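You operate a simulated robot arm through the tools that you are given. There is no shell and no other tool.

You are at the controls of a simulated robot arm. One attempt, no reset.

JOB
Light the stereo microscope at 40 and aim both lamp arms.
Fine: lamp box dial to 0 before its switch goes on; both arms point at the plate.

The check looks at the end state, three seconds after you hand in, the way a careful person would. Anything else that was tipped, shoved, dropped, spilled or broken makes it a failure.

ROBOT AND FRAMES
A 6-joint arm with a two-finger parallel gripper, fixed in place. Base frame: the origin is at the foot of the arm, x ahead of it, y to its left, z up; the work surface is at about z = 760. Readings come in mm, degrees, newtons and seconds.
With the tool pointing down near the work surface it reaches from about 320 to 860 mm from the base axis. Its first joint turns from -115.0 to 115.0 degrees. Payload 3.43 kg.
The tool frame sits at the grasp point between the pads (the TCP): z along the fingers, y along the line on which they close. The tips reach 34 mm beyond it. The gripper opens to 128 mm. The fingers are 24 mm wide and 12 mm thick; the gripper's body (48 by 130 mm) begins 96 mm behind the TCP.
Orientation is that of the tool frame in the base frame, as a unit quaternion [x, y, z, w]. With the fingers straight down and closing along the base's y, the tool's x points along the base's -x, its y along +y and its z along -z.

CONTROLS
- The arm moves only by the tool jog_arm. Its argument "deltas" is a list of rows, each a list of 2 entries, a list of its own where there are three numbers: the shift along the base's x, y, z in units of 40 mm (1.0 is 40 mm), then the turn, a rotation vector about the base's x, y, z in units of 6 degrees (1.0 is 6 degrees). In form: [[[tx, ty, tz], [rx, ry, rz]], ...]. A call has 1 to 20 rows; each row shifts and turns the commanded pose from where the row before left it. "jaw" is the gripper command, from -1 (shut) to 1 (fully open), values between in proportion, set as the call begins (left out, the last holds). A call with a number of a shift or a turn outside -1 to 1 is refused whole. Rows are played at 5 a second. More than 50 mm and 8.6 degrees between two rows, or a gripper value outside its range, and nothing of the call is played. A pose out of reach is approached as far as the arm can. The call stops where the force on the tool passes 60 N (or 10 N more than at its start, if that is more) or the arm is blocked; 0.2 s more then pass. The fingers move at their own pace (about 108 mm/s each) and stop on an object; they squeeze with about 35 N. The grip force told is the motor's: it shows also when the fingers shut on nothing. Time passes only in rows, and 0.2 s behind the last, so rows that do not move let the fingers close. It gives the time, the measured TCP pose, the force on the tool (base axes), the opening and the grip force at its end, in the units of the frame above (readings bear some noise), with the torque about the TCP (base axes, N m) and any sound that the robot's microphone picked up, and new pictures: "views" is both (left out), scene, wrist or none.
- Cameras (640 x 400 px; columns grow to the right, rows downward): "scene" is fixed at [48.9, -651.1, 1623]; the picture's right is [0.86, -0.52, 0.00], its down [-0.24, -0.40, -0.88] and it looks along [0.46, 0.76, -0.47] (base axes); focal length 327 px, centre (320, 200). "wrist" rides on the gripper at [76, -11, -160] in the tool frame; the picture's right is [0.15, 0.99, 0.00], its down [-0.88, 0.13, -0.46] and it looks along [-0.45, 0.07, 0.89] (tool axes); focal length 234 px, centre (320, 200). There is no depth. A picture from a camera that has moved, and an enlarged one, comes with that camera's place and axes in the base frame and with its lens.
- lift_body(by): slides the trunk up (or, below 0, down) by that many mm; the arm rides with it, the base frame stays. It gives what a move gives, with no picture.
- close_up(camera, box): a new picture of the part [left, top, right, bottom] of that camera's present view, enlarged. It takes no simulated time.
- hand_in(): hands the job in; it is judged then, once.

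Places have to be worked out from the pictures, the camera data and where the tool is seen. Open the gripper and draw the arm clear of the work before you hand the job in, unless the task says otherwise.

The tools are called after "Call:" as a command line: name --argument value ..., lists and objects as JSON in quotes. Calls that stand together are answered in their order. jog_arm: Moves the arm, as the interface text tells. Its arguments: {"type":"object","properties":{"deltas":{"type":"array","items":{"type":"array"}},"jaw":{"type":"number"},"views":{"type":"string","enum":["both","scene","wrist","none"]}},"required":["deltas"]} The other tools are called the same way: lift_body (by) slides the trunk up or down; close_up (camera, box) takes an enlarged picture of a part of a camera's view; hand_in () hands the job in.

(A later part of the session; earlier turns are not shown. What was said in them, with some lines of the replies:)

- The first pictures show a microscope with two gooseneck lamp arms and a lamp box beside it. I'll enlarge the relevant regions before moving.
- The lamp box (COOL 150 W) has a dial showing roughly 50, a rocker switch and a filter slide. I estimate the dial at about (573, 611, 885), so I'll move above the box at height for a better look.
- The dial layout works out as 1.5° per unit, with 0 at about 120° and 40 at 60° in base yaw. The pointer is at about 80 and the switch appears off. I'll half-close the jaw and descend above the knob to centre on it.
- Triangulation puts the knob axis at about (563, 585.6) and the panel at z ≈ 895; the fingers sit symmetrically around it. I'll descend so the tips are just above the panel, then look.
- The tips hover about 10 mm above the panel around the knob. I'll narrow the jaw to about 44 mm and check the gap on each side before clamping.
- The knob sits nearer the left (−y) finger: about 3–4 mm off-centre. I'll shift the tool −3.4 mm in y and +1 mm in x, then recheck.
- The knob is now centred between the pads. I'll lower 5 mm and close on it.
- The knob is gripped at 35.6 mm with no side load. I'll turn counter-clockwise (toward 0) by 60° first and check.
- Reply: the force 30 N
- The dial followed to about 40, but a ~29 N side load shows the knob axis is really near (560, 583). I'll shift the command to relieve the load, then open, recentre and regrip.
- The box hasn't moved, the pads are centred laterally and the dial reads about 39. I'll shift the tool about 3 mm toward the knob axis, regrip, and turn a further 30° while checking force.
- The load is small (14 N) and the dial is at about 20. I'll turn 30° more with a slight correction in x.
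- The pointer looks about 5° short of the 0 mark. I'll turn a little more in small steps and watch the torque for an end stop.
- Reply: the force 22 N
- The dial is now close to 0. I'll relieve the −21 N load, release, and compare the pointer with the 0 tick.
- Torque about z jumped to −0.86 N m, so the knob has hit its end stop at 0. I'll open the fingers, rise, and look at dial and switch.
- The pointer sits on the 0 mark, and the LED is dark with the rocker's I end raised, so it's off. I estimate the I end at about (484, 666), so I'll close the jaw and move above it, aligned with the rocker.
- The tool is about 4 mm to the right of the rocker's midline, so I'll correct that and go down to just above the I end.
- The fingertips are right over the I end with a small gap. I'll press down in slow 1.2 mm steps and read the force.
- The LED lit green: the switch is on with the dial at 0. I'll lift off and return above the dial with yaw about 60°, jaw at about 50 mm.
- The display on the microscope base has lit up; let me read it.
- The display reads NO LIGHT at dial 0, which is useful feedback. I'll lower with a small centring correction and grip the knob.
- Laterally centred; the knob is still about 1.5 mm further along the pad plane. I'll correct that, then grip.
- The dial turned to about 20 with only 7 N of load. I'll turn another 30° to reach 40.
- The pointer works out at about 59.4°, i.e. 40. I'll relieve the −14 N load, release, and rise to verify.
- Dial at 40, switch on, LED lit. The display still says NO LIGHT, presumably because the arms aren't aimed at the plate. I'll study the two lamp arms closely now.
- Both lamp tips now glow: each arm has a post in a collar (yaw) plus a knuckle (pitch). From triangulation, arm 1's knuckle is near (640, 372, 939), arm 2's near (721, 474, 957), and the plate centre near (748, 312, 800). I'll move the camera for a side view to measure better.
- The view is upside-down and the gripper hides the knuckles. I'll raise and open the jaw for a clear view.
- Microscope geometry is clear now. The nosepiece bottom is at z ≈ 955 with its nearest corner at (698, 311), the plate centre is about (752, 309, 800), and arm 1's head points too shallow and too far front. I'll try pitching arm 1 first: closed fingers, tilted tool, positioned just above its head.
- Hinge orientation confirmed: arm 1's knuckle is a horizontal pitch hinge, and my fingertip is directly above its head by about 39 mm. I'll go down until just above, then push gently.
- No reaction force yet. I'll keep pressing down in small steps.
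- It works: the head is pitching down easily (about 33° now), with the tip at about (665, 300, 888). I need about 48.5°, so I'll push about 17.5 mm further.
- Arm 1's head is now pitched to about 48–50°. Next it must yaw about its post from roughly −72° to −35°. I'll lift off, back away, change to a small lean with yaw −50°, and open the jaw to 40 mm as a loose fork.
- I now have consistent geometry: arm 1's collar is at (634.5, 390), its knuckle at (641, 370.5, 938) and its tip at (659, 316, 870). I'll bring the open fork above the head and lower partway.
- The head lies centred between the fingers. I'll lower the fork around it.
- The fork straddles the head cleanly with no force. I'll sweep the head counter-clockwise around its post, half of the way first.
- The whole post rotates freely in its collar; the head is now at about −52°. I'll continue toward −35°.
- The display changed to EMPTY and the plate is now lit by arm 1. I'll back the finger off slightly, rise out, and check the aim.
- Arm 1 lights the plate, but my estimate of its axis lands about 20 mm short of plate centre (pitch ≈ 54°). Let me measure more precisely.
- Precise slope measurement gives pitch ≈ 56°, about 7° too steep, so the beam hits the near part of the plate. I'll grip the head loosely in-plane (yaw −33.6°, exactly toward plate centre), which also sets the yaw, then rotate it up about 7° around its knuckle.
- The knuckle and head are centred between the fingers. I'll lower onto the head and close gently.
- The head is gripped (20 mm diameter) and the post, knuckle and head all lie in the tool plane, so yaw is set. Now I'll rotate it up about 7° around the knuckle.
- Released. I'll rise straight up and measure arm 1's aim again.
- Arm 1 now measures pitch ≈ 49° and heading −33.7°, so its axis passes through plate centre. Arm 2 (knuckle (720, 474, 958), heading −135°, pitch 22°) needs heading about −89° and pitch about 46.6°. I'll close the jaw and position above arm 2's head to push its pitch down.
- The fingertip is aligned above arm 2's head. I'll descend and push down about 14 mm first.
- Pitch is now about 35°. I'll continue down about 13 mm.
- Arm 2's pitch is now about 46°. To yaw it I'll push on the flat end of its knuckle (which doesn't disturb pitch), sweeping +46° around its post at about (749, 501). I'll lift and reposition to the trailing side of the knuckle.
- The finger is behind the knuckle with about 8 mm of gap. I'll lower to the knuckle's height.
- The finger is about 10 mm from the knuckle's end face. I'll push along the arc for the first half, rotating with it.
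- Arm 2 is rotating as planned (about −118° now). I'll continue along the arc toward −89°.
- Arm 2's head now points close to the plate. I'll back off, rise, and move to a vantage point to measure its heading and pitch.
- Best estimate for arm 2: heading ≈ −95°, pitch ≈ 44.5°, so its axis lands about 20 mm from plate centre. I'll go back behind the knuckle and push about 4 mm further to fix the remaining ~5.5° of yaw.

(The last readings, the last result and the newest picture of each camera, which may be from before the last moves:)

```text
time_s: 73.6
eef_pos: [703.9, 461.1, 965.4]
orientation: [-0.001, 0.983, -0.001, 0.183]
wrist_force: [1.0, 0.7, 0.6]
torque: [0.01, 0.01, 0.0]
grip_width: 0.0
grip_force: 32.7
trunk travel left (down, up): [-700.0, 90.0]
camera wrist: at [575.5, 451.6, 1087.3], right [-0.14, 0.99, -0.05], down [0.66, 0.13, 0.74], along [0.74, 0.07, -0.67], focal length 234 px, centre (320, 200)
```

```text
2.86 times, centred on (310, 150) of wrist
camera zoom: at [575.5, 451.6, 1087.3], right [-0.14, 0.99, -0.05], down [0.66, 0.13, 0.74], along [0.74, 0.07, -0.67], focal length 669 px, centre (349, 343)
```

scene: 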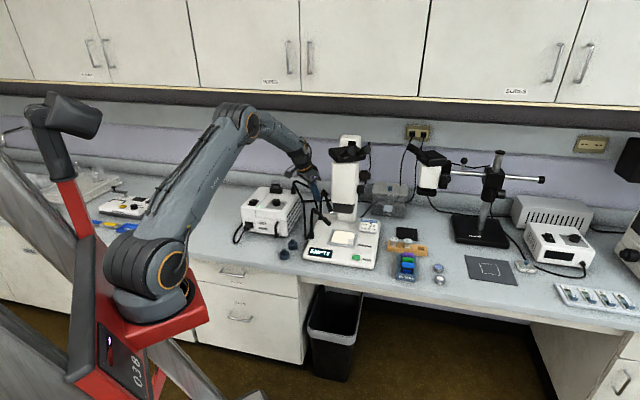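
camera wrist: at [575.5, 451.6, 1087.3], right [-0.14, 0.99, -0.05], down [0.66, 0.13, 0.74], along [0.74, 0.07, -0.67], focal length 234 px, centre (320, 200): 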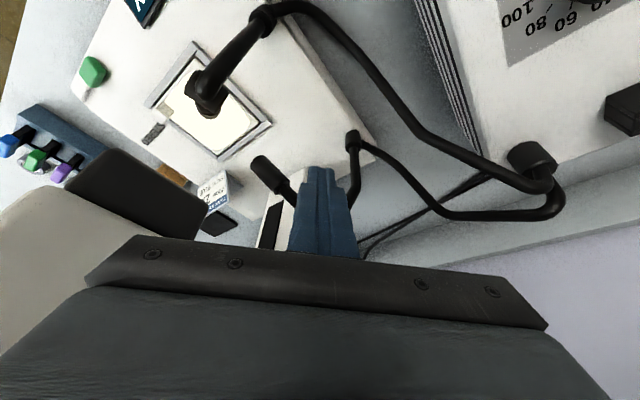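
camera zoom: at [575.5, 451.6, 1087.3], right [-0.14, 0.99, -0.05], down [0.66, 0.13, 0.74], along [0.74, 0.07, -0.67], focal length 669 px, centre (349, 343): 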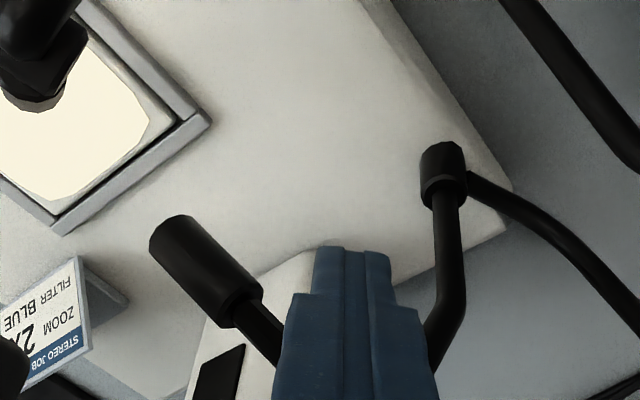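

The finger is behind the knuckle again, about 15 mm short of contact. I'll push to x ≈ 725.

Call:
jog_arm --deltas '[[[0.1, 0, 0], [0, 0, 0]], [[0.1, 0, 0], [0, 0, 0]], [[0.1, 0, 0], [0, 0, 0]], [[0.1, 0, 0], [0, 0, 0]], [[0.065, 0, 0], [0, 0, 0]], [[0.065, 0, 0], [0, 0, 0]], [[0, 0, 0], [0, 0, 0]]]' --views "wrist"

Call:
close_up --camera "scene" --box '[335, 185, 360, 217]'

Call:
close_up --camera "wrist" --box '[220, 80, 400, 220]'

```text
time_s: 75.2
eef_pos: [723.2, 461.7, 964.1]
orientation: [-0.002, 0.983, 0.0, 0.182]
wrist_force: [-2.7, 0.5, -2.3]
torque: [0.05, 0.08, 0.0]
grip_width: 0.1
grip_force: 32.3
trunk travel left (down, up): [-700.0, 90.0]
camera wrist: at [595.9, 450.8, 1088.0], right [-0.14, 0.99, -0.05], down [0.66, 0.13, 0.74], along [0.74, 0.07, -0.67], focal length 234 px, centre (320, 200)
```

wrist: 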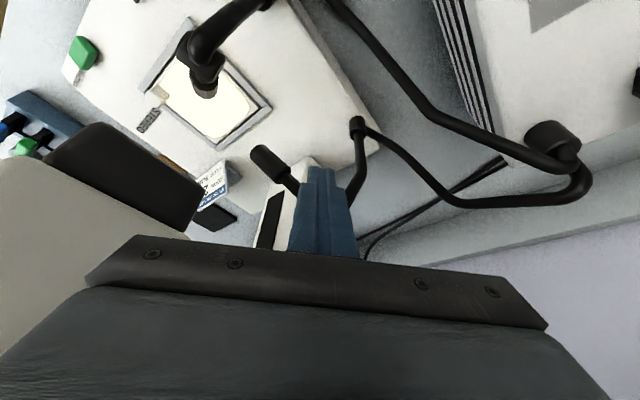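

```text
12.50 times, centred on (348, 201) of scene
camera zoom: at [48.9, -651.1, 1623.0], right [0.86, -0.52, 0.0], down [-0.24, -0.4, -0.88], along [0.46, 0.76, -0.47], focal length 4083 px, centre (-24, 188)
```

zoom: 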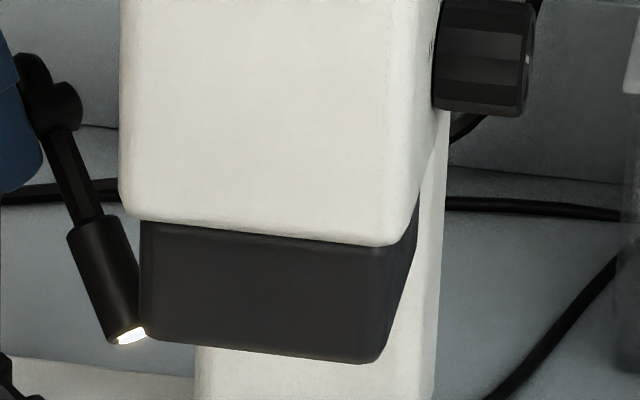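

```text
2.86 times, centred on (310, 150) of wrist
camera zoom: at [595.9, 450.8, 1088.0], right [-0.14, 0.99, -0.05], down [0.66, 0.13, 0.74], along [0.74, 0.07, -0.67], focal length 669 px, centre (349, 343)
```

zoom: 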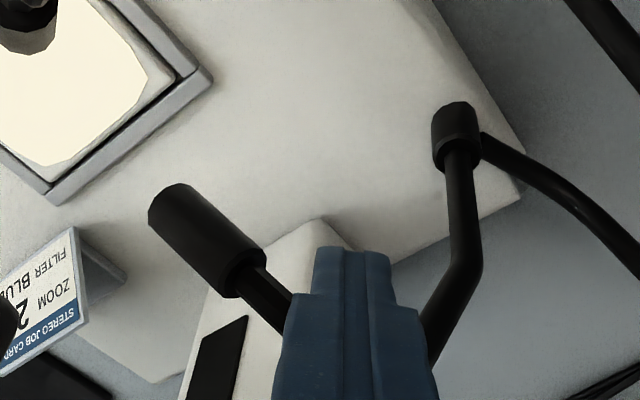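

Arm 2 is now at about −92° (target −89.4°). I'll nudge 2 mm more, then back off.

Call:
jog_arm --deltas '[[[0.025, 0, 0], [0, 0, 0]], [[0.025, 0, 0], [0, 0, 0]], [[0, 0, 0], [0, 0, 0]]]' --views "none"

Call:
jog_arm --deltas '[[[-0.3, 0, 0], [0, 0, 0]], [[-0.2, 0, 0.8], [0, 0, 0]], [[-0.2, 0, 0.9], [0, 0, 0]], [[0, 0, 0], [0, 0, 0]]]' --views "both"

Call:
close_up --camera "scene" --box '[335, 185, 360, 217]'

Call:
close_up --camera "wrist" --box '[220, 60, 400, 200]'

```text
time_s: 76.0
eef_pos: [727.4, 459.4, 966.5]
orientation: [-0.001, 0.983, 0.0, 0.183]
wrist_force: [-2.4, -1.7, -3.1]
torque: [0.03, 0.12, -0.01]
grip_width: 0.0
grip_force: 33.3
trunk travel left (down, up): [-700.0, 90.0]
```

```text
time_s: 77.0
eef_pos: [700.6, 461.7, 1033.6]
orientation: [0.0, 0.983, 0.0, 0.184]
wrist_force: [0.0, 1.0, -1.3]
torque: [-0.05, -0.03, -0.01]
grip_width: 0.0
grip_force: 33.1
trunk travel left (down, up): [-700.0, 90.0]
camera wrist: at [572.1, 451.7, 1156.7], right [-0.14, 0.99, -0.05], down [0.66, 0.13, 0.74], along [0.74, 0.07, -0.67], focal length 234 px, centre (320, 200)
```

scene: 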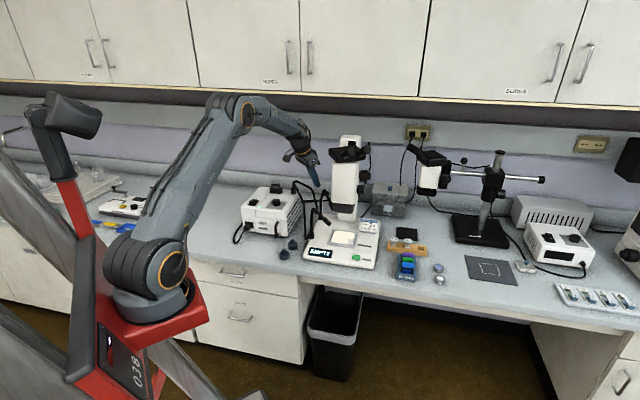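
wrist: 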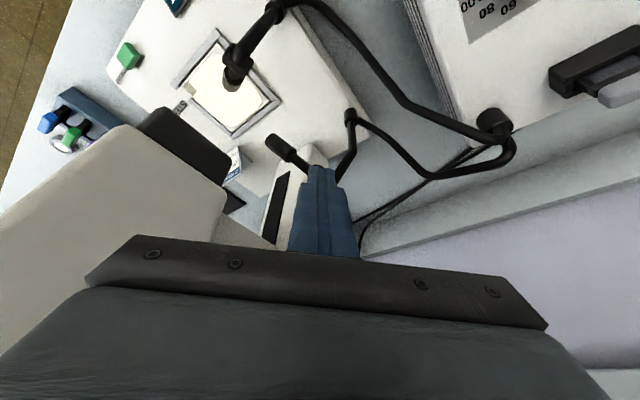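

```text
12.50 times, centred on (348, 201) of scene
camera zoom: at [48.9, -651.1, 1623.0], right [0.86, -0.52, 0.0], down [-0.24, -0.4, -0.88], along [0.46, 0.76, -0.47], focal length 4083 px, centre (-24, 188)
```

zoom: 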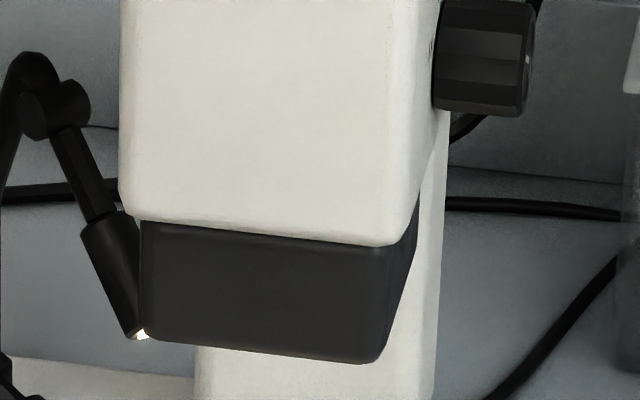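

```text
2.86 times, centred on (310, 130) of wrist
camera zoom: at [572.1, 451.7, 1156.7], right [-0.14, 0.99, -0.05], down [0.66, 0.13, 0.74], along [0.74, 0.07, -0.67], focal length 669 px, centre (349, 400)
```

zoom: 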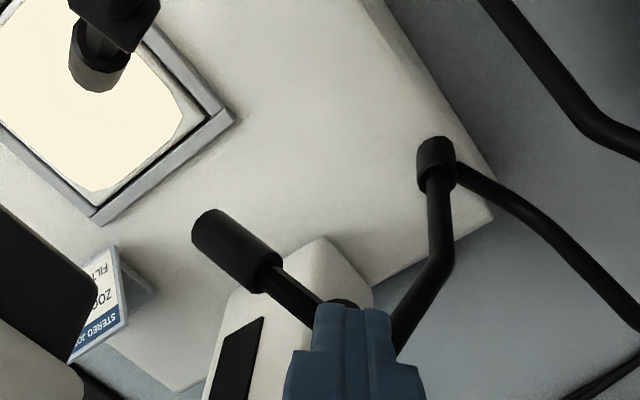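

Arm 2's yaw is now near −87° (slight overshoot) and its pitch is about 43°, 3° shallow. A light downward push with the tool turned to ψ = −50° will add pitch and also nudge yaw back. I'll rotate in place first and look.

Call:
jog_arm --deltas '[[[0, 0, 0], [0, 0, -0.926]], [[0, 0, 0], [0, 0, -0.926]], [[0, 0, 0], [0, 0, -0.926]], [[0, 0, 0], [0, 0, -0.926]], [[0, 0, 0], [0, 0, -0.926]], [[0, 0, 0], [0, 0, -0.926]], [[0, 0, 0], [0, 0, -0.926]], [[0, 0, 0], [0, 0, -0.926]], [[0, 0, 0], [0, 0, -0.926]], [[0, 0, 0], [0, 0, 0]]]'

Call:
close_up --camera "wrist" --box '[240, 60, 420, 200]'

Call:
close_up --camera "scene" --box '[310, 170, 370, 230]'

```text
time_s: 79.2
eef_pos: [698.8, 461.5, 1033.5]
orientation: [0.416, 0.891, -0.079, 0.165]
wrist_force: [-0.5, 0.5, -0.4]
torque: [-0.02, -0.01, -0.01]
grip_width: 0.0
grip_force: 32.9
trunk travel left (down, up): [-700.0, 90.0]
camera wrist: at [607.9, 553.6, 1157.0], right [0.67, 0.74, -0.05], down [0.52, -0.42, 0.74], along [0.53, -0.53, -0.67], focal length 234 px, centre (320, 200)
```

scene: 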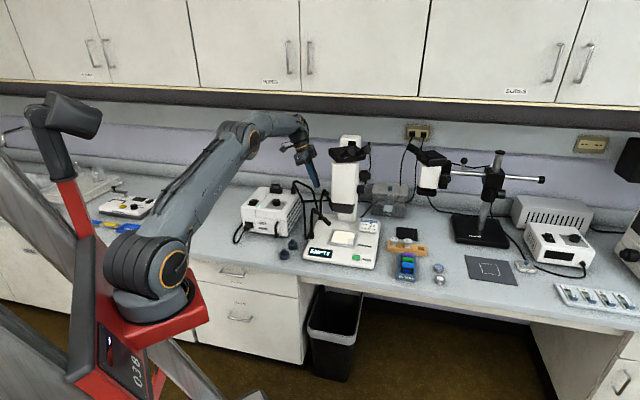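
wrist: 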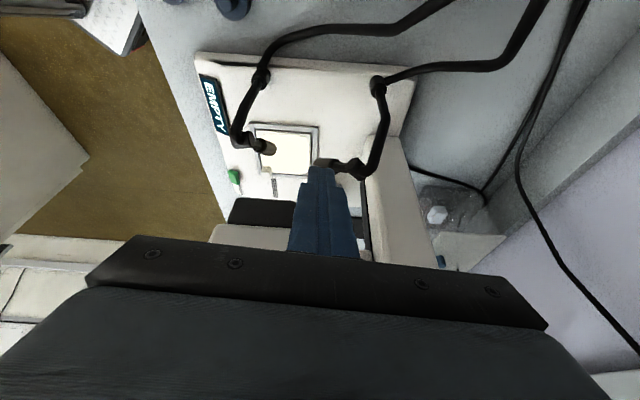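

```text
2.86 times, centred on (330, 130) of wrist
camera zoom: at [607.9, 553.6, 1157.0], right [0.67, 0.74, -0.05], down [0.52, -0.42, 0.74], along [0.53, -0.53, -0.67], focal length 669 px, centre (291, 400)
```

zoom: 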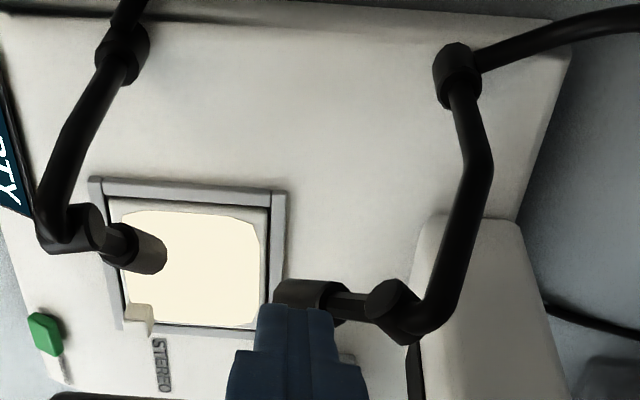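

```text
6.67 times, centred on (340, 200) of scene
camera zoom: at [48.9, -651.1, 1623.0], right [0.86, -0.52, 0.0], down [-0.24, -0.4, -0.88], along [0.46, 0.76, -0.47], focal length 2178 px, centre (187, 200)
```

zoom: 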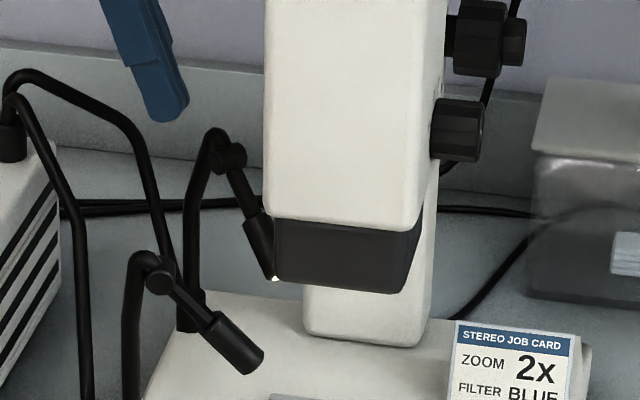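

From this view, both arms clearly point at the plate. Arm 1's axis goes through the centre; arm 2 measures heading ≈ −89.6° and pitch ≈ 44.5°, with its axis landing about 10 mm from centre. I'll now raise, retract clear and open the gripper, then inspect everything.

Call:
jog_arm --deltas '[[[-0.2, 0.1, 0.9], [0, 0, 0]], [[-0.2, 0.1, 0.9], [0, 0, 0]], [[-0.2, 0, 0.9], [0, 0, 0]], [[-0.8, -0.2, 0.1], [0, 0, 0.9]], [[-0.8, -0.3, 0.1], [0, 0, 0.9]], [[-0.8, -0.3, 0], [0, 0, 0.9]], [[-0.8, -0.4, 0], [0, 0, 0.9]], [[-0.8, -0.4, 0], [0, 0, 0.9]], [[-0.6, -0.4, 0], [0, 0, 0.9]], [[-0.4, -0.4, 0], [0, 0, 0.9]], [[0, -0.4, 0], [0, 0, 0.9]], [[0, -0.4, 0], [0, 0, 0.9]], [[0, 0, 0], [0, 0.9, 0]], [[0, 0, 0], [0, 0.9, 0]], [[0, 0, 0], [0, 0.9, 0]], [[0, 0, 0], [0, 0.8, 0]], [[0, 0, 0], [0, 0, 0]]]' --jaw 0.0

Call:
close_up --camera "scene" --box '[220, 140, 400, 280]'

Call:
close_up --camera "scene" --box '[310, 175, 380, 265]'

Call:
close_up --camera "scene" --box '[240, 175, 310, 245]'

```text
time_s: 82.8
eef_pos: [475.0, 340.9, 1149.8]
orientation: [0.01, 1.0, -0.005, 0.0]
wrist_force: [0.0, 0.0, -0.4]
torque: [-0.01, 0.01, -0.02]
grip_width: 64.1
grip_force: 0.0
trunk travel left (down, up): [-700.0, 90.0]
camera wrist: at [398.8, 334.6, 1310.2], right [-0.13, 0.99, -0.01], down [0.88, 0.12, 0.46], along [0.45, 0.05, -0.89], focal length 234 px, centre (320, 200)
```

scene: 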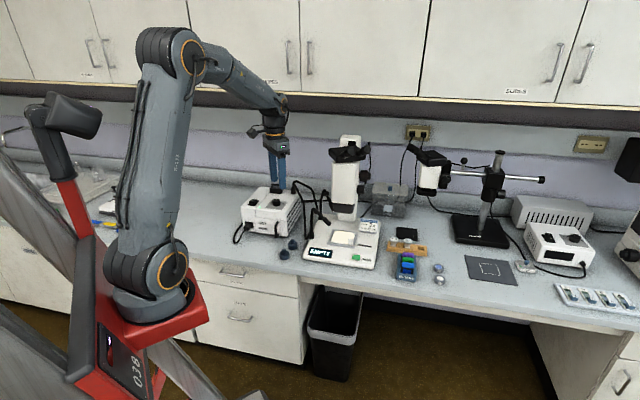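
wrist: 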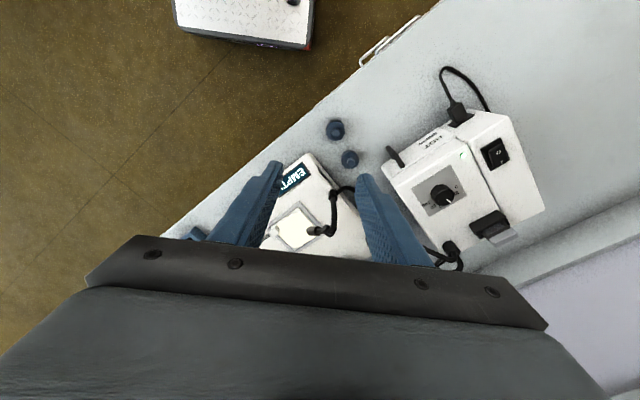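

```text
2.86 times, centred on (310, 210) of scene
camera zoom: at [48.9, -651.1, 1623.0], right [0.86, -0.52, 0.0], down [-0.24, -0.4, -0.88], along [0.46, 0.76, -0.47], focal length 933 px, centre (349, 171)
```

zoom: 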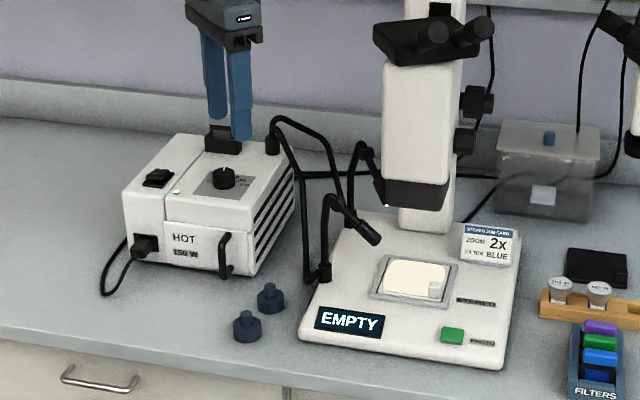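

```text
4.44 times, centred on (345, 220) of scene
camera zoom: at [48.9, -651.1, 1623.0], right [0.86, -0.52, 0.0], down [-0.24, -0.4, -0.88], along [0.46, 0.76, -0.47], focal length 1452 px, centre (209, 111)
```

zoom: 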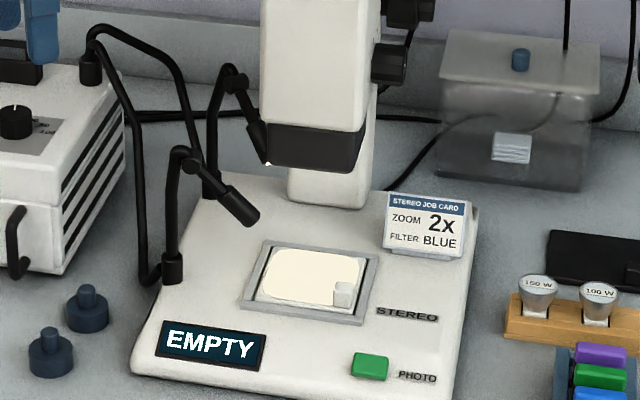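

```text
5.71 times, centred on (275, 210) of scene
camera zoom: at [48.9, -651.1, 1623.0], right [0.86, -0.52, 0.0], down [-0.24, -0.4, -0.88], along [0.46, 0.76, -0.47], focal length 1867 px, centre (577, 143)
```

zoom: 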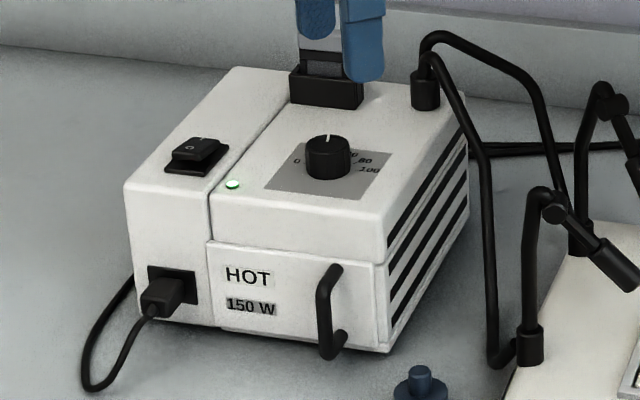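

The scene shows the switch on with LED lit, the dial at 40, both arms aimed at the lit plate and nothing disturbed. One last close look at the dial from the wrist while fully opening the gripper.

Call:
jog_arm --deltas '[[[-0.5, 0, 0.3], [0, 0, 0]], [[0, 0, 0], [0, 0, 0]], [[0, 0, 0], [0, 0, 0]]]' --jaw 1 --views "both"

Call:
close_up --camera "wrist" --box '[390, 130, 510, 230]'

Call:
close_up --camera "wrist" --box '[250, 130, 400, 260]'

```text
time_s: 83.6
eef_pos: [455.4, 339.9, 1162.6]
orientation: [0.01, 1.0, -0.004, 0.0]
wrist_force: [0.5, -0.1, -0.8]
torque: [0.01, -0.05, 0.01]
grip_width: 128.2
grip_force: 0.0
trunk travel left (down, up): [-700.0, 90.0]
camera wrist: at [378.6, 334.6, 1322.9], right [-0.13, 0.99, -0.01], down [0.88, 0.12, 0.46], along [0.45, 0.05, -0.89], focal length 234 px, centre (320, 200)
```

scene: 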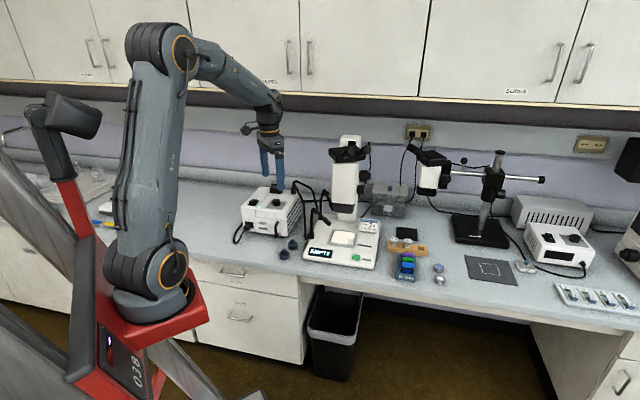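
wrist: 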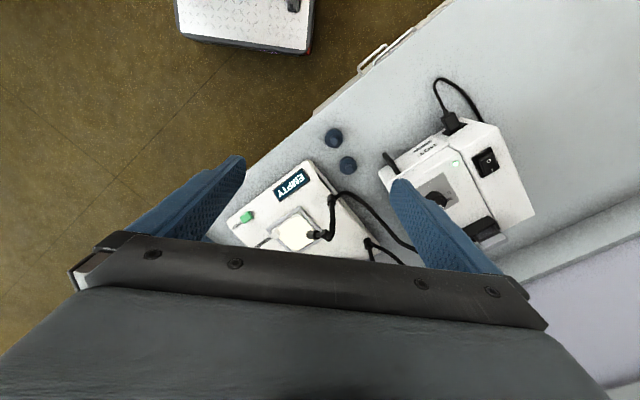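

```text
4.00 times, centred on (450, 180) of wrist
camera zoom: at [378.6, 334.6, 1322.9], right [-0.13, 0.99, -0.01], down [0.88, 0.12, 0.46], along [0.45, 0.05, -0.89], focal length 937 px, centre (-200, 280)
```

zoom: 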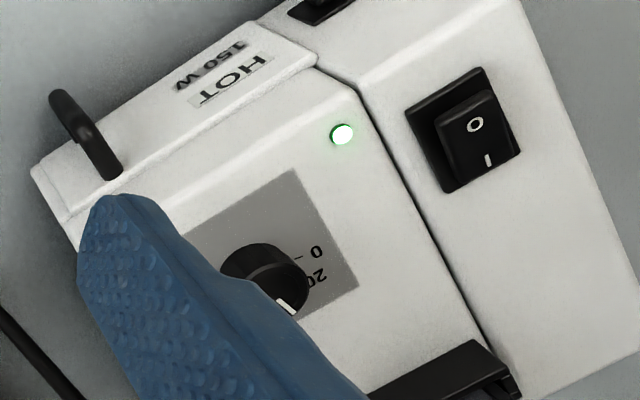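

```text
3.08 times, centred on (325, 195) of wrist
camera zoom: at [378.6, 334.6, 1322.9], right [-0.13, 0.99, -0.01], down [0.88, 0.12, 0.46], along [0.45, 0.05, -0.89], focal length 720 px, centre (305, 215)
```

zoom: 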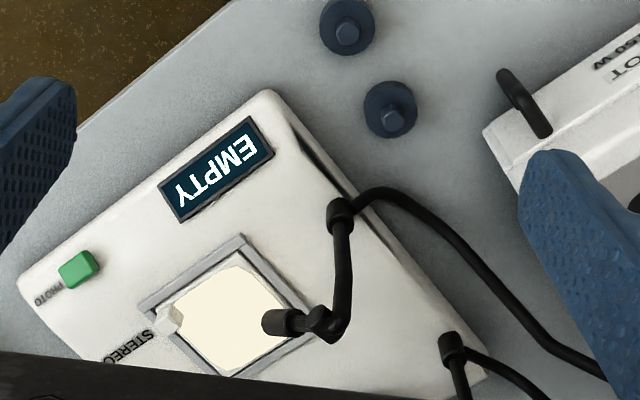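

Everything looks right. Since I have a slight uncertainty on arm 2, I'll take one more overhead look at it with the open gripper before handing in.

Call:
jog_arm --deltas '[[[0.9, 0.65, 0], [0, 0, 0]], [[0.9, 0.65, 0], [0, 0, 0]], [[0.9, 0.65, 0], [0, 0, 0]], [[0.9, 0.65, 0], [0, 0, 0]], [[0.9, 0.65, 0], [0, 0, 0]], [[0.9, 0.6, -0.3], [0, 0, 0]], [[0, 0, -0.5], [0, 0, 0]], [[0, 0, 0], [0, 0, 0]]]'

Call:
close_up --camera "wrist" --box '[180, 80, 400, 250]'

```text
time_s: 85.4
eef_pos: [672.1, 494.4, 1129.6]
orientation: [0.011, 1.0, -0.006, 0.001]
wrist_force: [-0.2, -0.6, -1.1]
torque: [-0.02, 0.01, 0.04]
grip_width: 127.7
grip_force: 0.0
trunk travel left (down, up): [-700.0, 90.0]
camera wrist: at [596.5, 487.3, 1290.4], right [-0.13, 0.99, -0.01], down [0.88, 0.12, 0.46], along [0.45, 0.05, -0.89], focal length 234 px, centre (320, 200)
```

scene: 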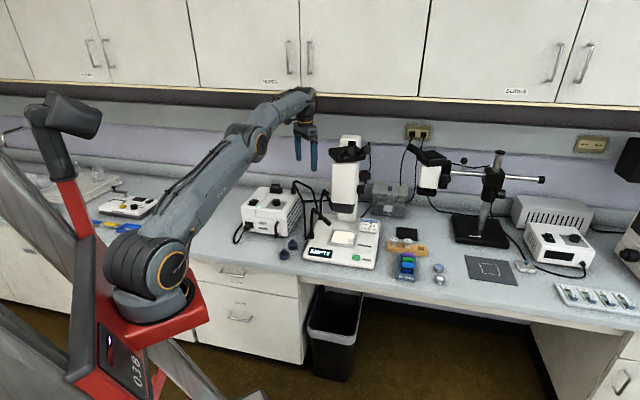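
wrist: 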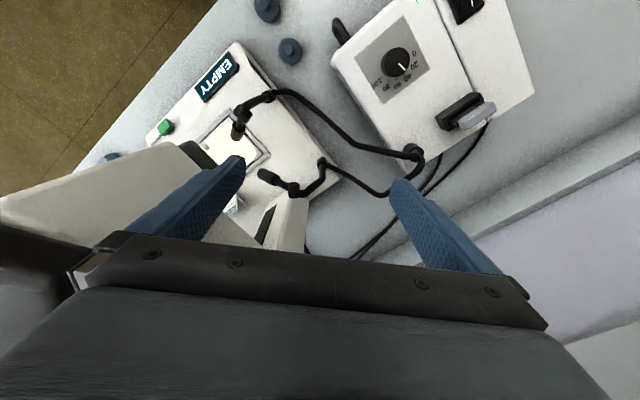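

```text
2.35 times, centred on (290, 165) of wrist
camera zoom: at [596.5, 487.3, 1290.4], right [-0.13, 0.99, -0.01], down [0.88, 0.12, 0.46], along [0.45, 0.05, -0.89], focal length 551 px, centre (391, 282)
```

zoom: 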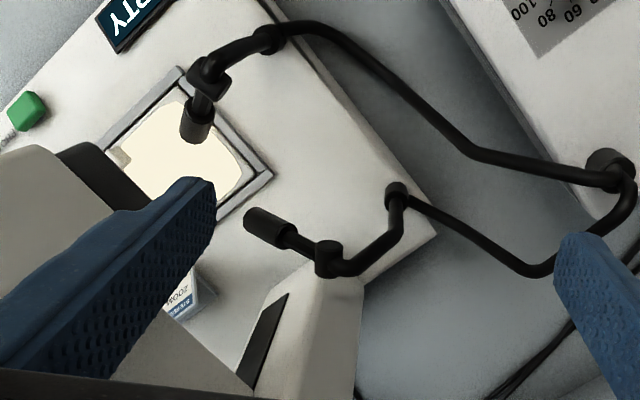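

The overhead view confirms arm 2's axis falls on the plate, about 15 mm from centre. That is closer than arm 1 was when the display first registered its light, so the aim is good. I'll retract the arm clear of the work.

Call:
jog_arm --deltas '[[[0, 0, 0.8], [0, 0, 0]], [[-0.9, -0.6, 0], [0, 0, 0]], [[-0.9, -0.6, 0], [0, 0, 0]], [[-0.9, -0.65, 0], [0, 0, 0]], [[-0.9, -0.65, 0], [0, 0, 0]], [[-0.9, -0.65, 0], [0, 0, 0]], [[-0.9, -0.65, 0], [0, 0, 0]], [[0, 0, 0], [0, 0, 0]], [[0, 0, 0], [0, 0, 0]]]' --views "scene"

Call:
close_up --camera "scene" --box '[220, 140, 400, 280]'

```text
time_s: 87.4
eef_pos: [659.9, 488.3, 1183.0]
orientation: [0.011, 1.0, -0.005, -0.001]
wrist_force: [0.1, -0.1, -1.0]
torque: [-0.01, 0.01, -0.02]
grip_width: 128.4
grip_force: 0.0
out of reach, approached as far as the arm can: row 1, 2, 3, 4, 5, 6, 7
trunk travel left (down, up): [-700.0, 90.0]
```

scene: 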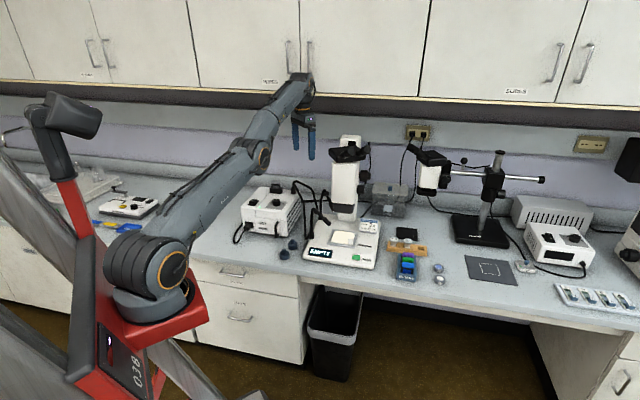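

```text
2.86 times, centred on (310, 210) of scene
camera zoom: at [48.9, -651.1, 1623.0], right [0.86, -0.52, 0.0], down [-0.24, -0.4, -0.88], along [0.46, 0.76, -0.47], focal length 933 px, centre (349, 171)
```

zoom: 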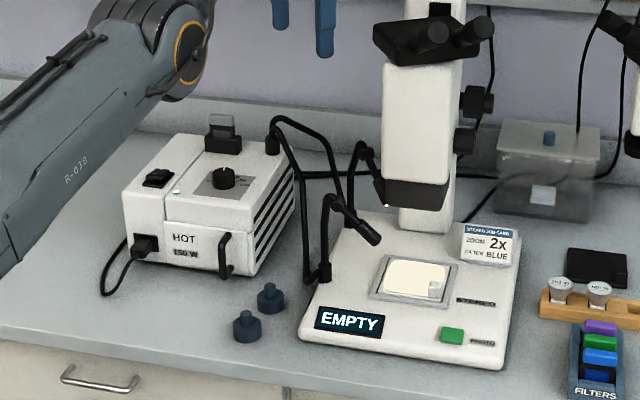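

The upward step hit the reach limit and the arm stayed extended above the bench without touching anything. I'll lower slightly first to get back in reach, then retract toward the base.

Call:
jog_arm --deltas '[[[0, 0, -0.3], [0, 0, 0]]]' --views "scene"

```text
time_s: 87.8
eef_pos: [663.2, 491.1, 1171.6]
orientation: [0.011, 1.0, -0.006, 0.0]
wrist_force: [-0.1, -0.6, 1.2]
torque: [0.01, -0.06, 0.01]
grip_width: 128.0
grip_force: 0.1
out of reach, approached as far as the arm can: row 1
trunk travel left (down, up): [-700.0, 90.0]
```

scene: 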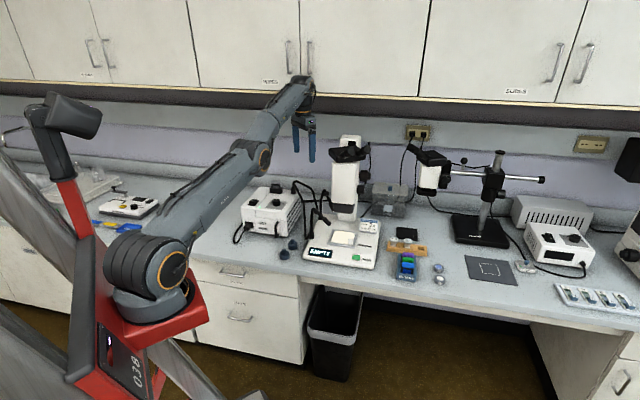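

It responded from its actual pose. I'll lower a bit more, then pull back.

Call:
jog_arm --deltas '[[[-0.1, -0.1, -0.5], [0, 0, 0]], [[-0.2, -0.2, -0.5], [0, 0, 0]]]' --views "scene"

```text
time_s: 88.4
eef_pos: [670.4, 493.2, 1140.1]
orientation: [0.011, 1.0, -0.006, -0.001]
wrist_force: [-0.5, -0.2, 0.3]
torque: [-0.01, 0.0, 0.02]
grip_width: 128.1
grip_force: 0.1
out of reach, approached as far as the arm can: row 1, 2
trunk travel left (down, up): [-700.0, 90.0]
```

scene: 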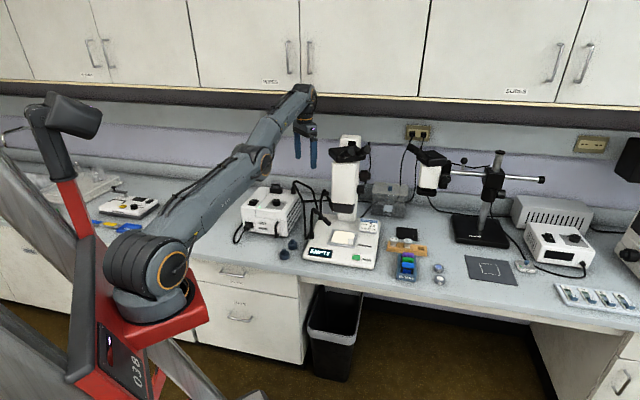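

The arm is sliding along its straight-elbow limit. Going a bit lower (the pose was in reach at z ≈ 1130 before) should free it; there's ample clearance below.

Call:
jog_arm --deltas '[[[0, 0, -0.5], [0, 0, 0]], [[0, 0, -0.5], [0, 0, 0]]]' --views "none"

```text
time_s: 89.0
eef_pos: [677.9, 497.7, 1099.7]
orientation: [0.011, 1.0, -0.006, 0.0]
wrist_force: [-0.9, 0.8, 0.9]
torque: [0.01, -0.04, -0.01]
grip_width: 127.9
grip_force: 0.0
out of reach, approached as far as the arm can: row 1, 2
trunk travel left (down, up): [-700.0, 90.0]
```

The solver seems to have flipped the elbow slightly the wrong way at full stretch. I'll bring the commanded pose back out to the limit and then approach inward while moving down, so the elbow bends the correct way. The space below is clear down to z ≈ 1030.

Call:
jog_arm --deltas '[[[0.9, 0.6, 0], [0, 0, 0]], [[0.9, 0.6, 0], [0, 0, 0]], [[0.9, 0.6, 0], [0, 0, 0]], [[0.9, 0.6, 0], [0, 0, 0]]]' --views "scene"

```text
time_s: 90.0
eef_pos: [682.5, 499.8, 1096.6]
orientation: [0.011, 1.0, -0.005, 0.001]
wrist_force: [0.7, 0.2, 0.4]
torque: [-0.01, 0.02, -0.03]
grip_width: 128.2
grip_force: 0.2
out of reach, approached as far as the arm can: row 1, 2, 3, 4
trunk travel left (down, up): [-700.0, 90.0]
```

scene: 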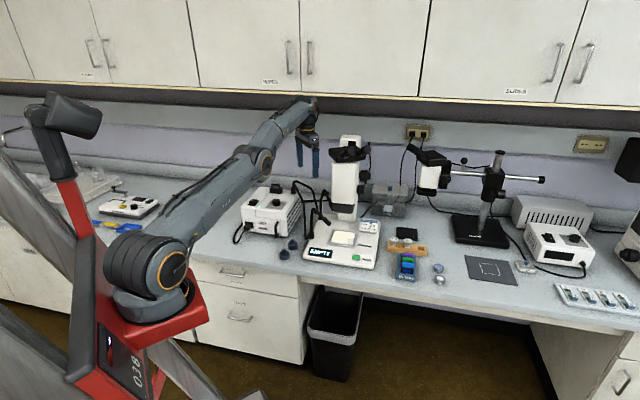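

Call:
jog_arm --deltas '[[[0.9, 0.6, 0], [0, 0, 0]], [[0.9, 0.65, 0], [0, 0, 0]], [[0.7, 0.5, 0], [0, 0, 0]]]' --views "none"

```text
time_s: 90.8
eef_pos: [683.9, 499.9, 1093.5]
orientation: [0.01, 1.0, -0.004, 0.001]
wrist_force: [-0.4, 0.0, -0.1]
torque: [0.0, -0.01, -0.01]
grip_width: 128.1
grip_force: 0.1
out of reach, approached as far as the arm can: row 1, 2, 3
trunk travel left (down, up): [-700.0, 90.0]
```

Call:
jog_arm --deltas '[[[0, 0, -0.5], [0, 0, 0]], [[0, 0, 0], [0, 0, 0]]]' --views "none"

```text
time_s: 91.4
eef_pos: [684.4, 500.2, 1071.8]
orientation: [0.011, 1.0, -0.006, 0.0]
wrist_force: [0.8, -0.6, 0.1]
torque: [0.02, -0.03, -0.02]
grip_width: 127.9
grip_force: 0.1
trunk travel left (down, up): [-700.0, 90.0]
```

The pose is back within reach (no limit flag). Now I'll pull inward with a slight downward component first.

Call:
jog_arm --deltas '[[[-0.4, -0.3, -0.3], [0, 0, 0]], [[-0.7, -0.5, 0], [0, 0, 0]]]' --views "scene"

```text
time_s: 92.0
eef_pos: [684.8, 500.2, 1069.3]
orientation: [0.01, 1.0, -0.006, -0.001]
wrist_force: [1.3, 0.6, 0.7]
torque: [-0.02, 0.01, -0.02]
grip_width: 128.0
grip_force: 0.0
out of reach, approached as far as the arm can: row 1, 2
trunk travel left (down, up): [-700.0, 90.0]
```

scene: 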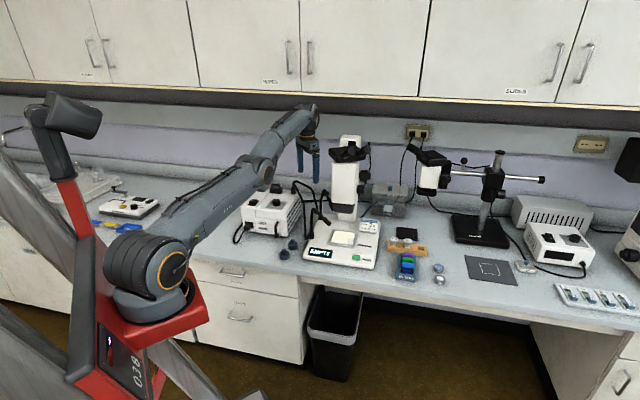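

The readings suggest the elbow is bent about 10° to the wrong side (hyper-extended). I'll command outward past the limit to straighten it, then down to bend it the right way, before retracting.

Call:
jog_arm --deltas '[[[0.9, 0.65, 0], [0, 0, 0]], [[0.9, 0.65, 0], [0, 0, 0]], [[0.9, 0.65, 0], [0, 0, 0]], [[0.9, 0.65, 0], [0, 0, 0]]]' --views "scene"

Call:
close_up --camera "scene" --box '[110, 80, 340, 290]'

```text
time_s: 93.0
eef_pos: [688.0, 501.5, 1065.0]
orientation: [0.011, 1.0, -0.005, 0.001]
wrist_force: [0.5, -0.5, -1.1]
torque: [0.0, -0.04, 0.0]
grip_width: 127.9
grip_force: 0.0
out of reach, approached as far as the arm can: row 1, 2, 3, 4
trunk travel left (down, up): [-700.0, 90.0]
```

scene: 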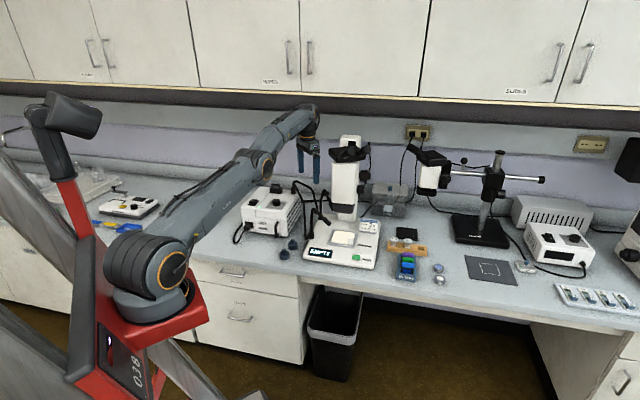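

```text
1.90 times, centred on (225, 185) of scene
camera zoom: at [48.9, -651.1, 1623.0], right [0.86, -0.52, 0.0], down [-0.24, -0.4, -0.88], along [0.46, 0.76, -0.47], focal length 622 px, centre (501, 229)
```

zoom: 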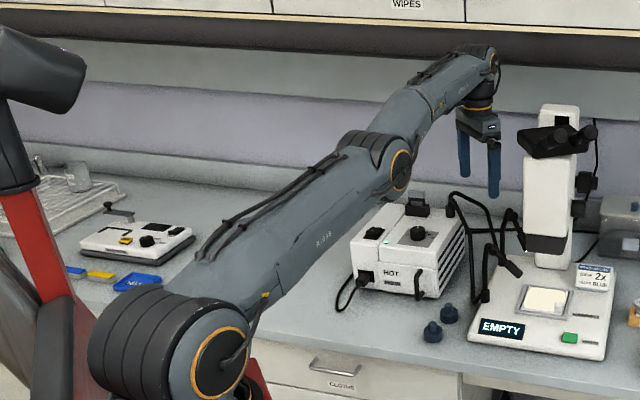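

The arm is now essentially straight. I'll command downward steps while still reaching out, to break the elbow the right way.

Call:
jog_arm --deltas '[[[0, 0, -0.6], [0, 0, 0]], [[-0.9, -0.65, -0.3], [0, 0, 0]], [[-0.9, -0.65, 0], [0, 0, 0]], [[-0.9, -0.65, 0], [0, 0, 0]], [[0, 0, 0], [0, 0, 0]]]' --views "scene"

```text
time_s: 94.2
eef_pos: [688.3, 501.5, 1042.1]
orientation: [0.01, 1.0, -0.006, 0.0]
wrist_force: [-1.3, -0.2, -1.0]
torque: [-0.01, 0.01, 0.0]
grip_width: 128.0
grip_force: 0.0
out of reach, approached as far as the arm can: row 2, 3, 4
trunk travel left (down, up): [-700.0, 90.0]
```

scene: 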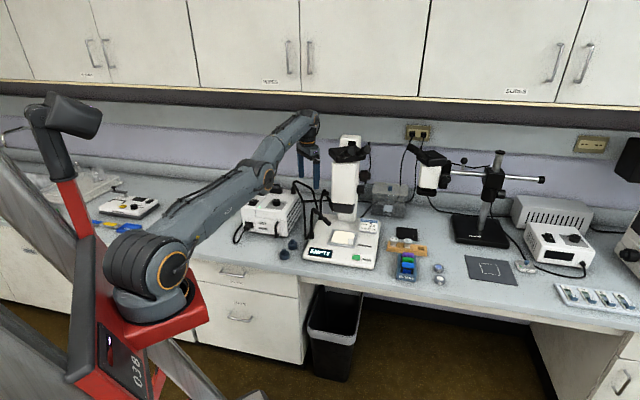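

Downward steps are accepted but inward ones are not yet. I'll narrow the jaw, go down a little more (still about 60 mm above anything) so the elbow must bend, then try a small inward step.

Call:
jog_arm --deltas '[[[0, 0, -0.5], [0, 0, 0]], [[0, 0, -0.5], [0, 0, 0]], [[-0.3, -0.2, 0], [0, 0, 0]], [[0, 0, 0], [0, 0, 0]]]' --jaw -0.5 --views "scene"

Call:
close_up --camera "scene" --box '[110, 80, 340, 290]'

```text
time_s: 95.2
eef_pos: [691.2, 505.2, 1001.3]
orientation: [0.011, 1.0, -0.005, 0.0]
wrist_force: [-0.1, 0.3, -0.1]
torque: [0.02, -0.01, -0.01]
grip_width: 31.9
grip_force: 0.1
out of reach, approached as far as the arm can: row 2, 3
trunk travel left (down, up): [-700.0, 90.0]
```

scene: 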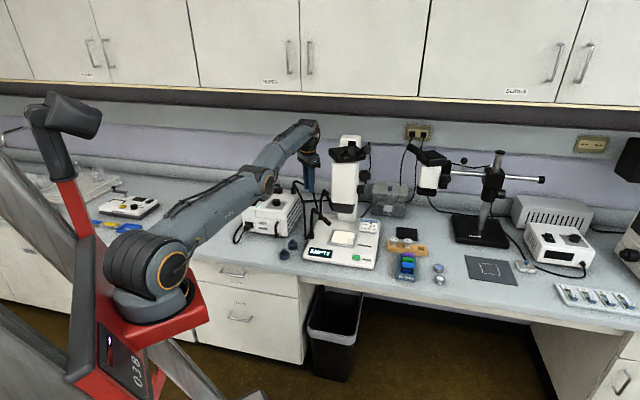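

```text
1.90 times, centred on (225, 185) of scene
camera zoom: at [48.9, -651.1, 1623.0], right [0.86, -0.52, 0.0], down [-0.24, -0.4, -0.88], along [0.46, 0.76, -0.47], focal length 622 px, centre (501, 229)
```

zoom: 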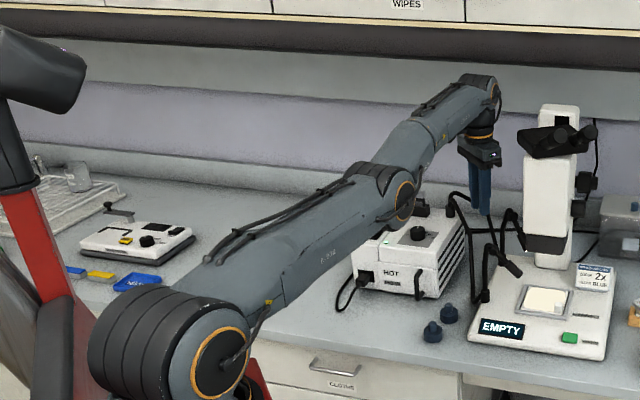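

The pictures show the elbow sagging to the wrong side as I lower. I'll raise the trunk to gain clearance, then stretch out straight and make a strong downward step so it bends the right way.

Call:
lift_body --by 85

```text
time_s: 96.4
eef_pos: [672.0, 503.8, 1086.4]
orientation: [0.01, 1.0, -0.005, 0.001]
wrist_force: [-0.4, 0.1, -0.5]
torque: [0.03, -0.01, 0.03]
grip_width: 31.9
grip_force: 0.0
trunk travel left (down, up): [-785.0, 5.0]
```

Call:
jog_arm --deltas '[[[-0.3, -0.2, -0.2], [0, 0, 0]], [[0, 0, 0], [0, 0, 0]]]' --views "scene"

Call:
close_up --camera "scene" --box '[110, 60, 340, 270]'

```text
time_s: 97.0
eef_pos: [659.8, 495.6, 1078.6]
orientation: [0.011, 1.0, -0.005, 0.0]
wrist_force: [0.0, -0.6, 0.5]
torque: [-0.03, 0.01, 0.03]
grip_width: 32.1
grip_force: 0.0
trunk travel left (down, up): [-785.0, 5.0]
```

scene: 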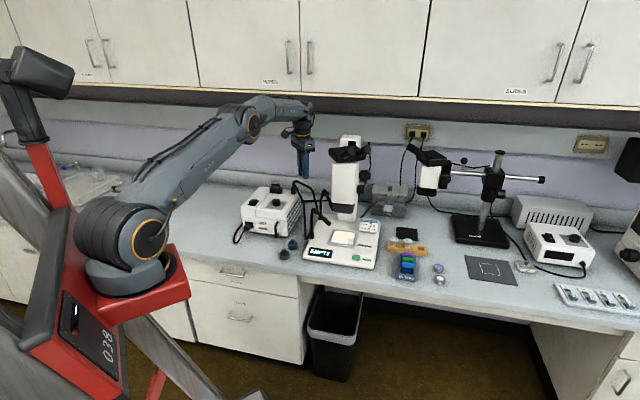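

```text
1.90 times, centred on (225, 165) of scene
camera zoom: at [48.9, -651.1, 1623.0], right [0.86, -0.52, 0.0], down [-0.24, -0.4, -0.88], along [0.46, 0.76, -0.47], focal length 622 px, centre (501, 267)
```

zoom: 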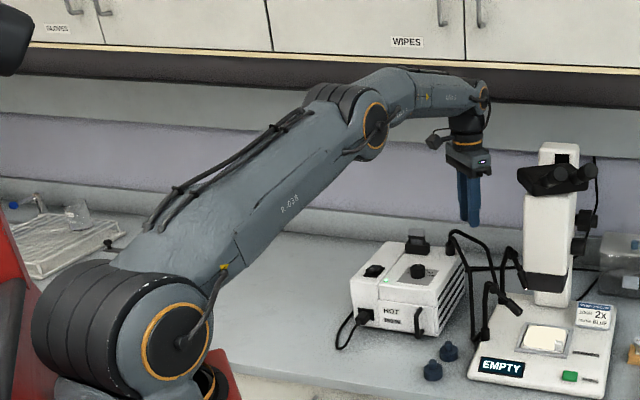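

The arm is free again, with the elbow bent the right way. Now I'll retract inward at this height.

Call:
jog_arm --deltas '[[[-0.9, -0.65, 0], [0, 0, 0]], [[-0.9, -0.65, 0], [0, 0, 0]], [[-0.9, -0.65, 0.2], [0, 0, 0]], [[-0.9, -0.65, 0.2], [0, 0, 0]], [[-0.9, -0.65, 0.2], [0, 0, 0]], [[-0.6, -0.5, 0.3], [0, 0, 0]], [[0, 0, 0], [0, 0, 0]]]' --jaw 1 --views "both"

Call:
close_up --camera "scene" --box '[220, 140, 400, 280]'

Call:
close_up --camera "scene" --box '[310, 175, 380, 265]'

Call:
close_up --camera "scene" --box '[240, 180, 310, 240]'

```text
time_s: 98.6
eef_pos: [454.3, 347.0, 1114.7]
orientation: [0.011, 1.0, -0.004, 0.001]
wrist_force: [0.2, 0.1, 0.0]
torque: [-0.01, 0.0, 0.02]
grip_width: 127.9
grip_force: 0.0
trunk travel left (down, up): [-785.0, 5.0]
camera wrist: at [380.1, 339.9, 1274.8], right [-0.13, 0.99, -0.01], down [0.88, 0.12, 0.46], along [0.45, 0.05, -0.89], focal length 234 px, centre (320, 200)
```

scene: 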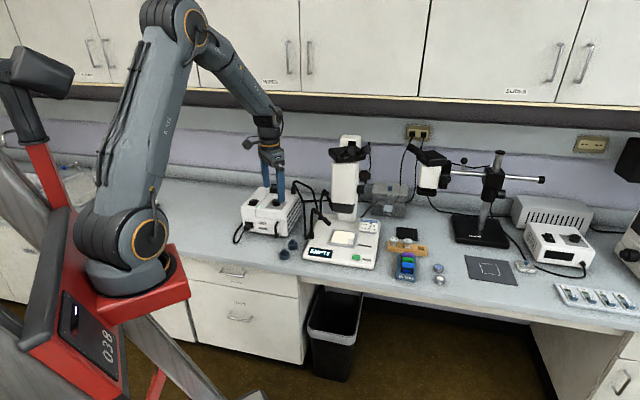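
wrist: 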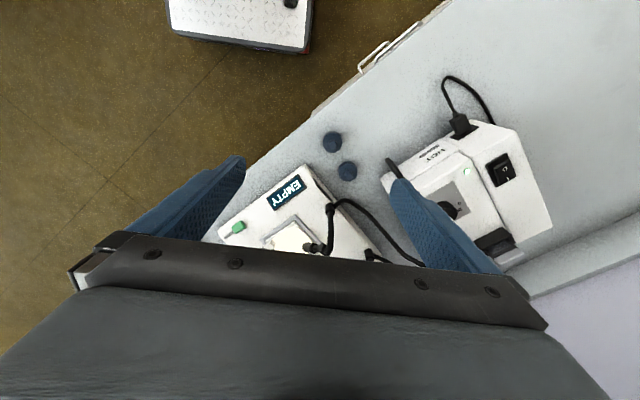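

```text
2.86 times, centred on (310, 210) of scene
camera zoom: at [48.9, -651.1, 1623.0], right [0.86, -0.52, 0.0], down [-0.24, -0.4, -0.88], along [0.46, 0.76, -0.47], focal length 933 px, centre (349, 171)
```

zoom: 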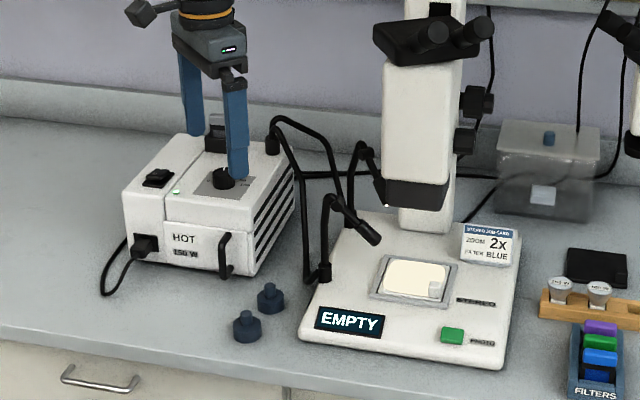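

```text
4.44 times, centred on (345, 220) of scene
camera zoom: at [48.9, -651.1, 1623.0], right [0.86, -0.52, 0.0], down [-0.24, -0.4, -0.88], along [0.46, 0.76, -0.47], focal length 1452 px, centre (209, 111)
```

zoom: 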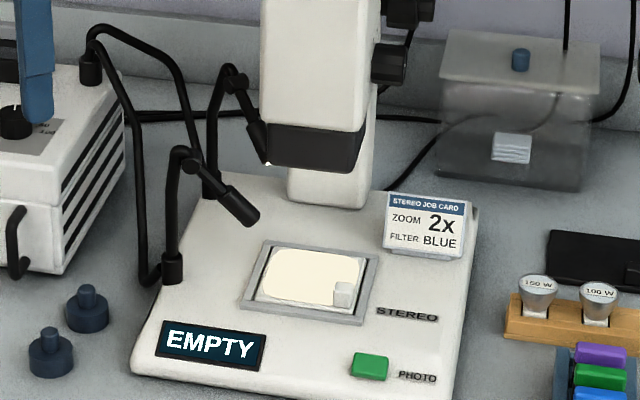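

```text
6.67 times, centred on (275, 210) of scene
camera zoom: at [48.9, -651.1, 1623.0], right [0.86, -0.52, 0.0], down [-0.24, -0.4, -0.88], along [0.46, 0.76, -0.47], focal length 2178 px, centre (620, 133)
```

zoom: 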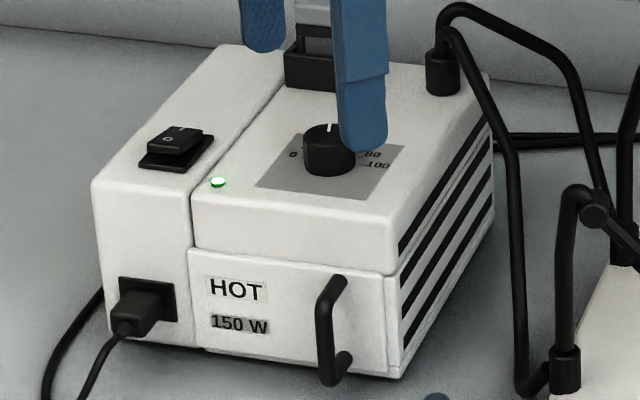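

The arm is clear with the gripper open. Dial at 40, switch on with LED lit, both lamp arms aimed at the lit plate, and nothing else moved. Handing in.

Call:
hand_in

```text
The job is handed in.
```

The stereo microscope is lit at 40 and both lamp arms point at the plate; the job is handed in.

- **Lamp box:** I turned the dial back to its stop at 0 before pressing the switch on. I then set it to 40, and it read about 40 when checked. The lamp box's green LED is lit and the plate is illuminated.
- **Display:** It changed from "NO LIGHT" to "EMPTY" once arm 1 was aimed. I took "EMPTY" to mean the plate is lit but has no specimen on it.
- **Arm 1 (front):** Its axis passes through roughly the centre of the plate.
- **Arm 2 (rear):** Its axis lands on the plate, about 15 mm from the centre by my estimate. I left it there, because correcting it further risked touching the microscope.
- **Surroundings:** Nothing else looks moved or knocked in the final pictures. The filter and zoom on the job card were not part of the job, so I left them alone.

While retracting, the robot arm got stuck at full stretch above the bench. It showed no contact force, and I freed it by raising the trunk 85 mm. The trunk is still at that height. The arm is clear of the work with the gripper open.
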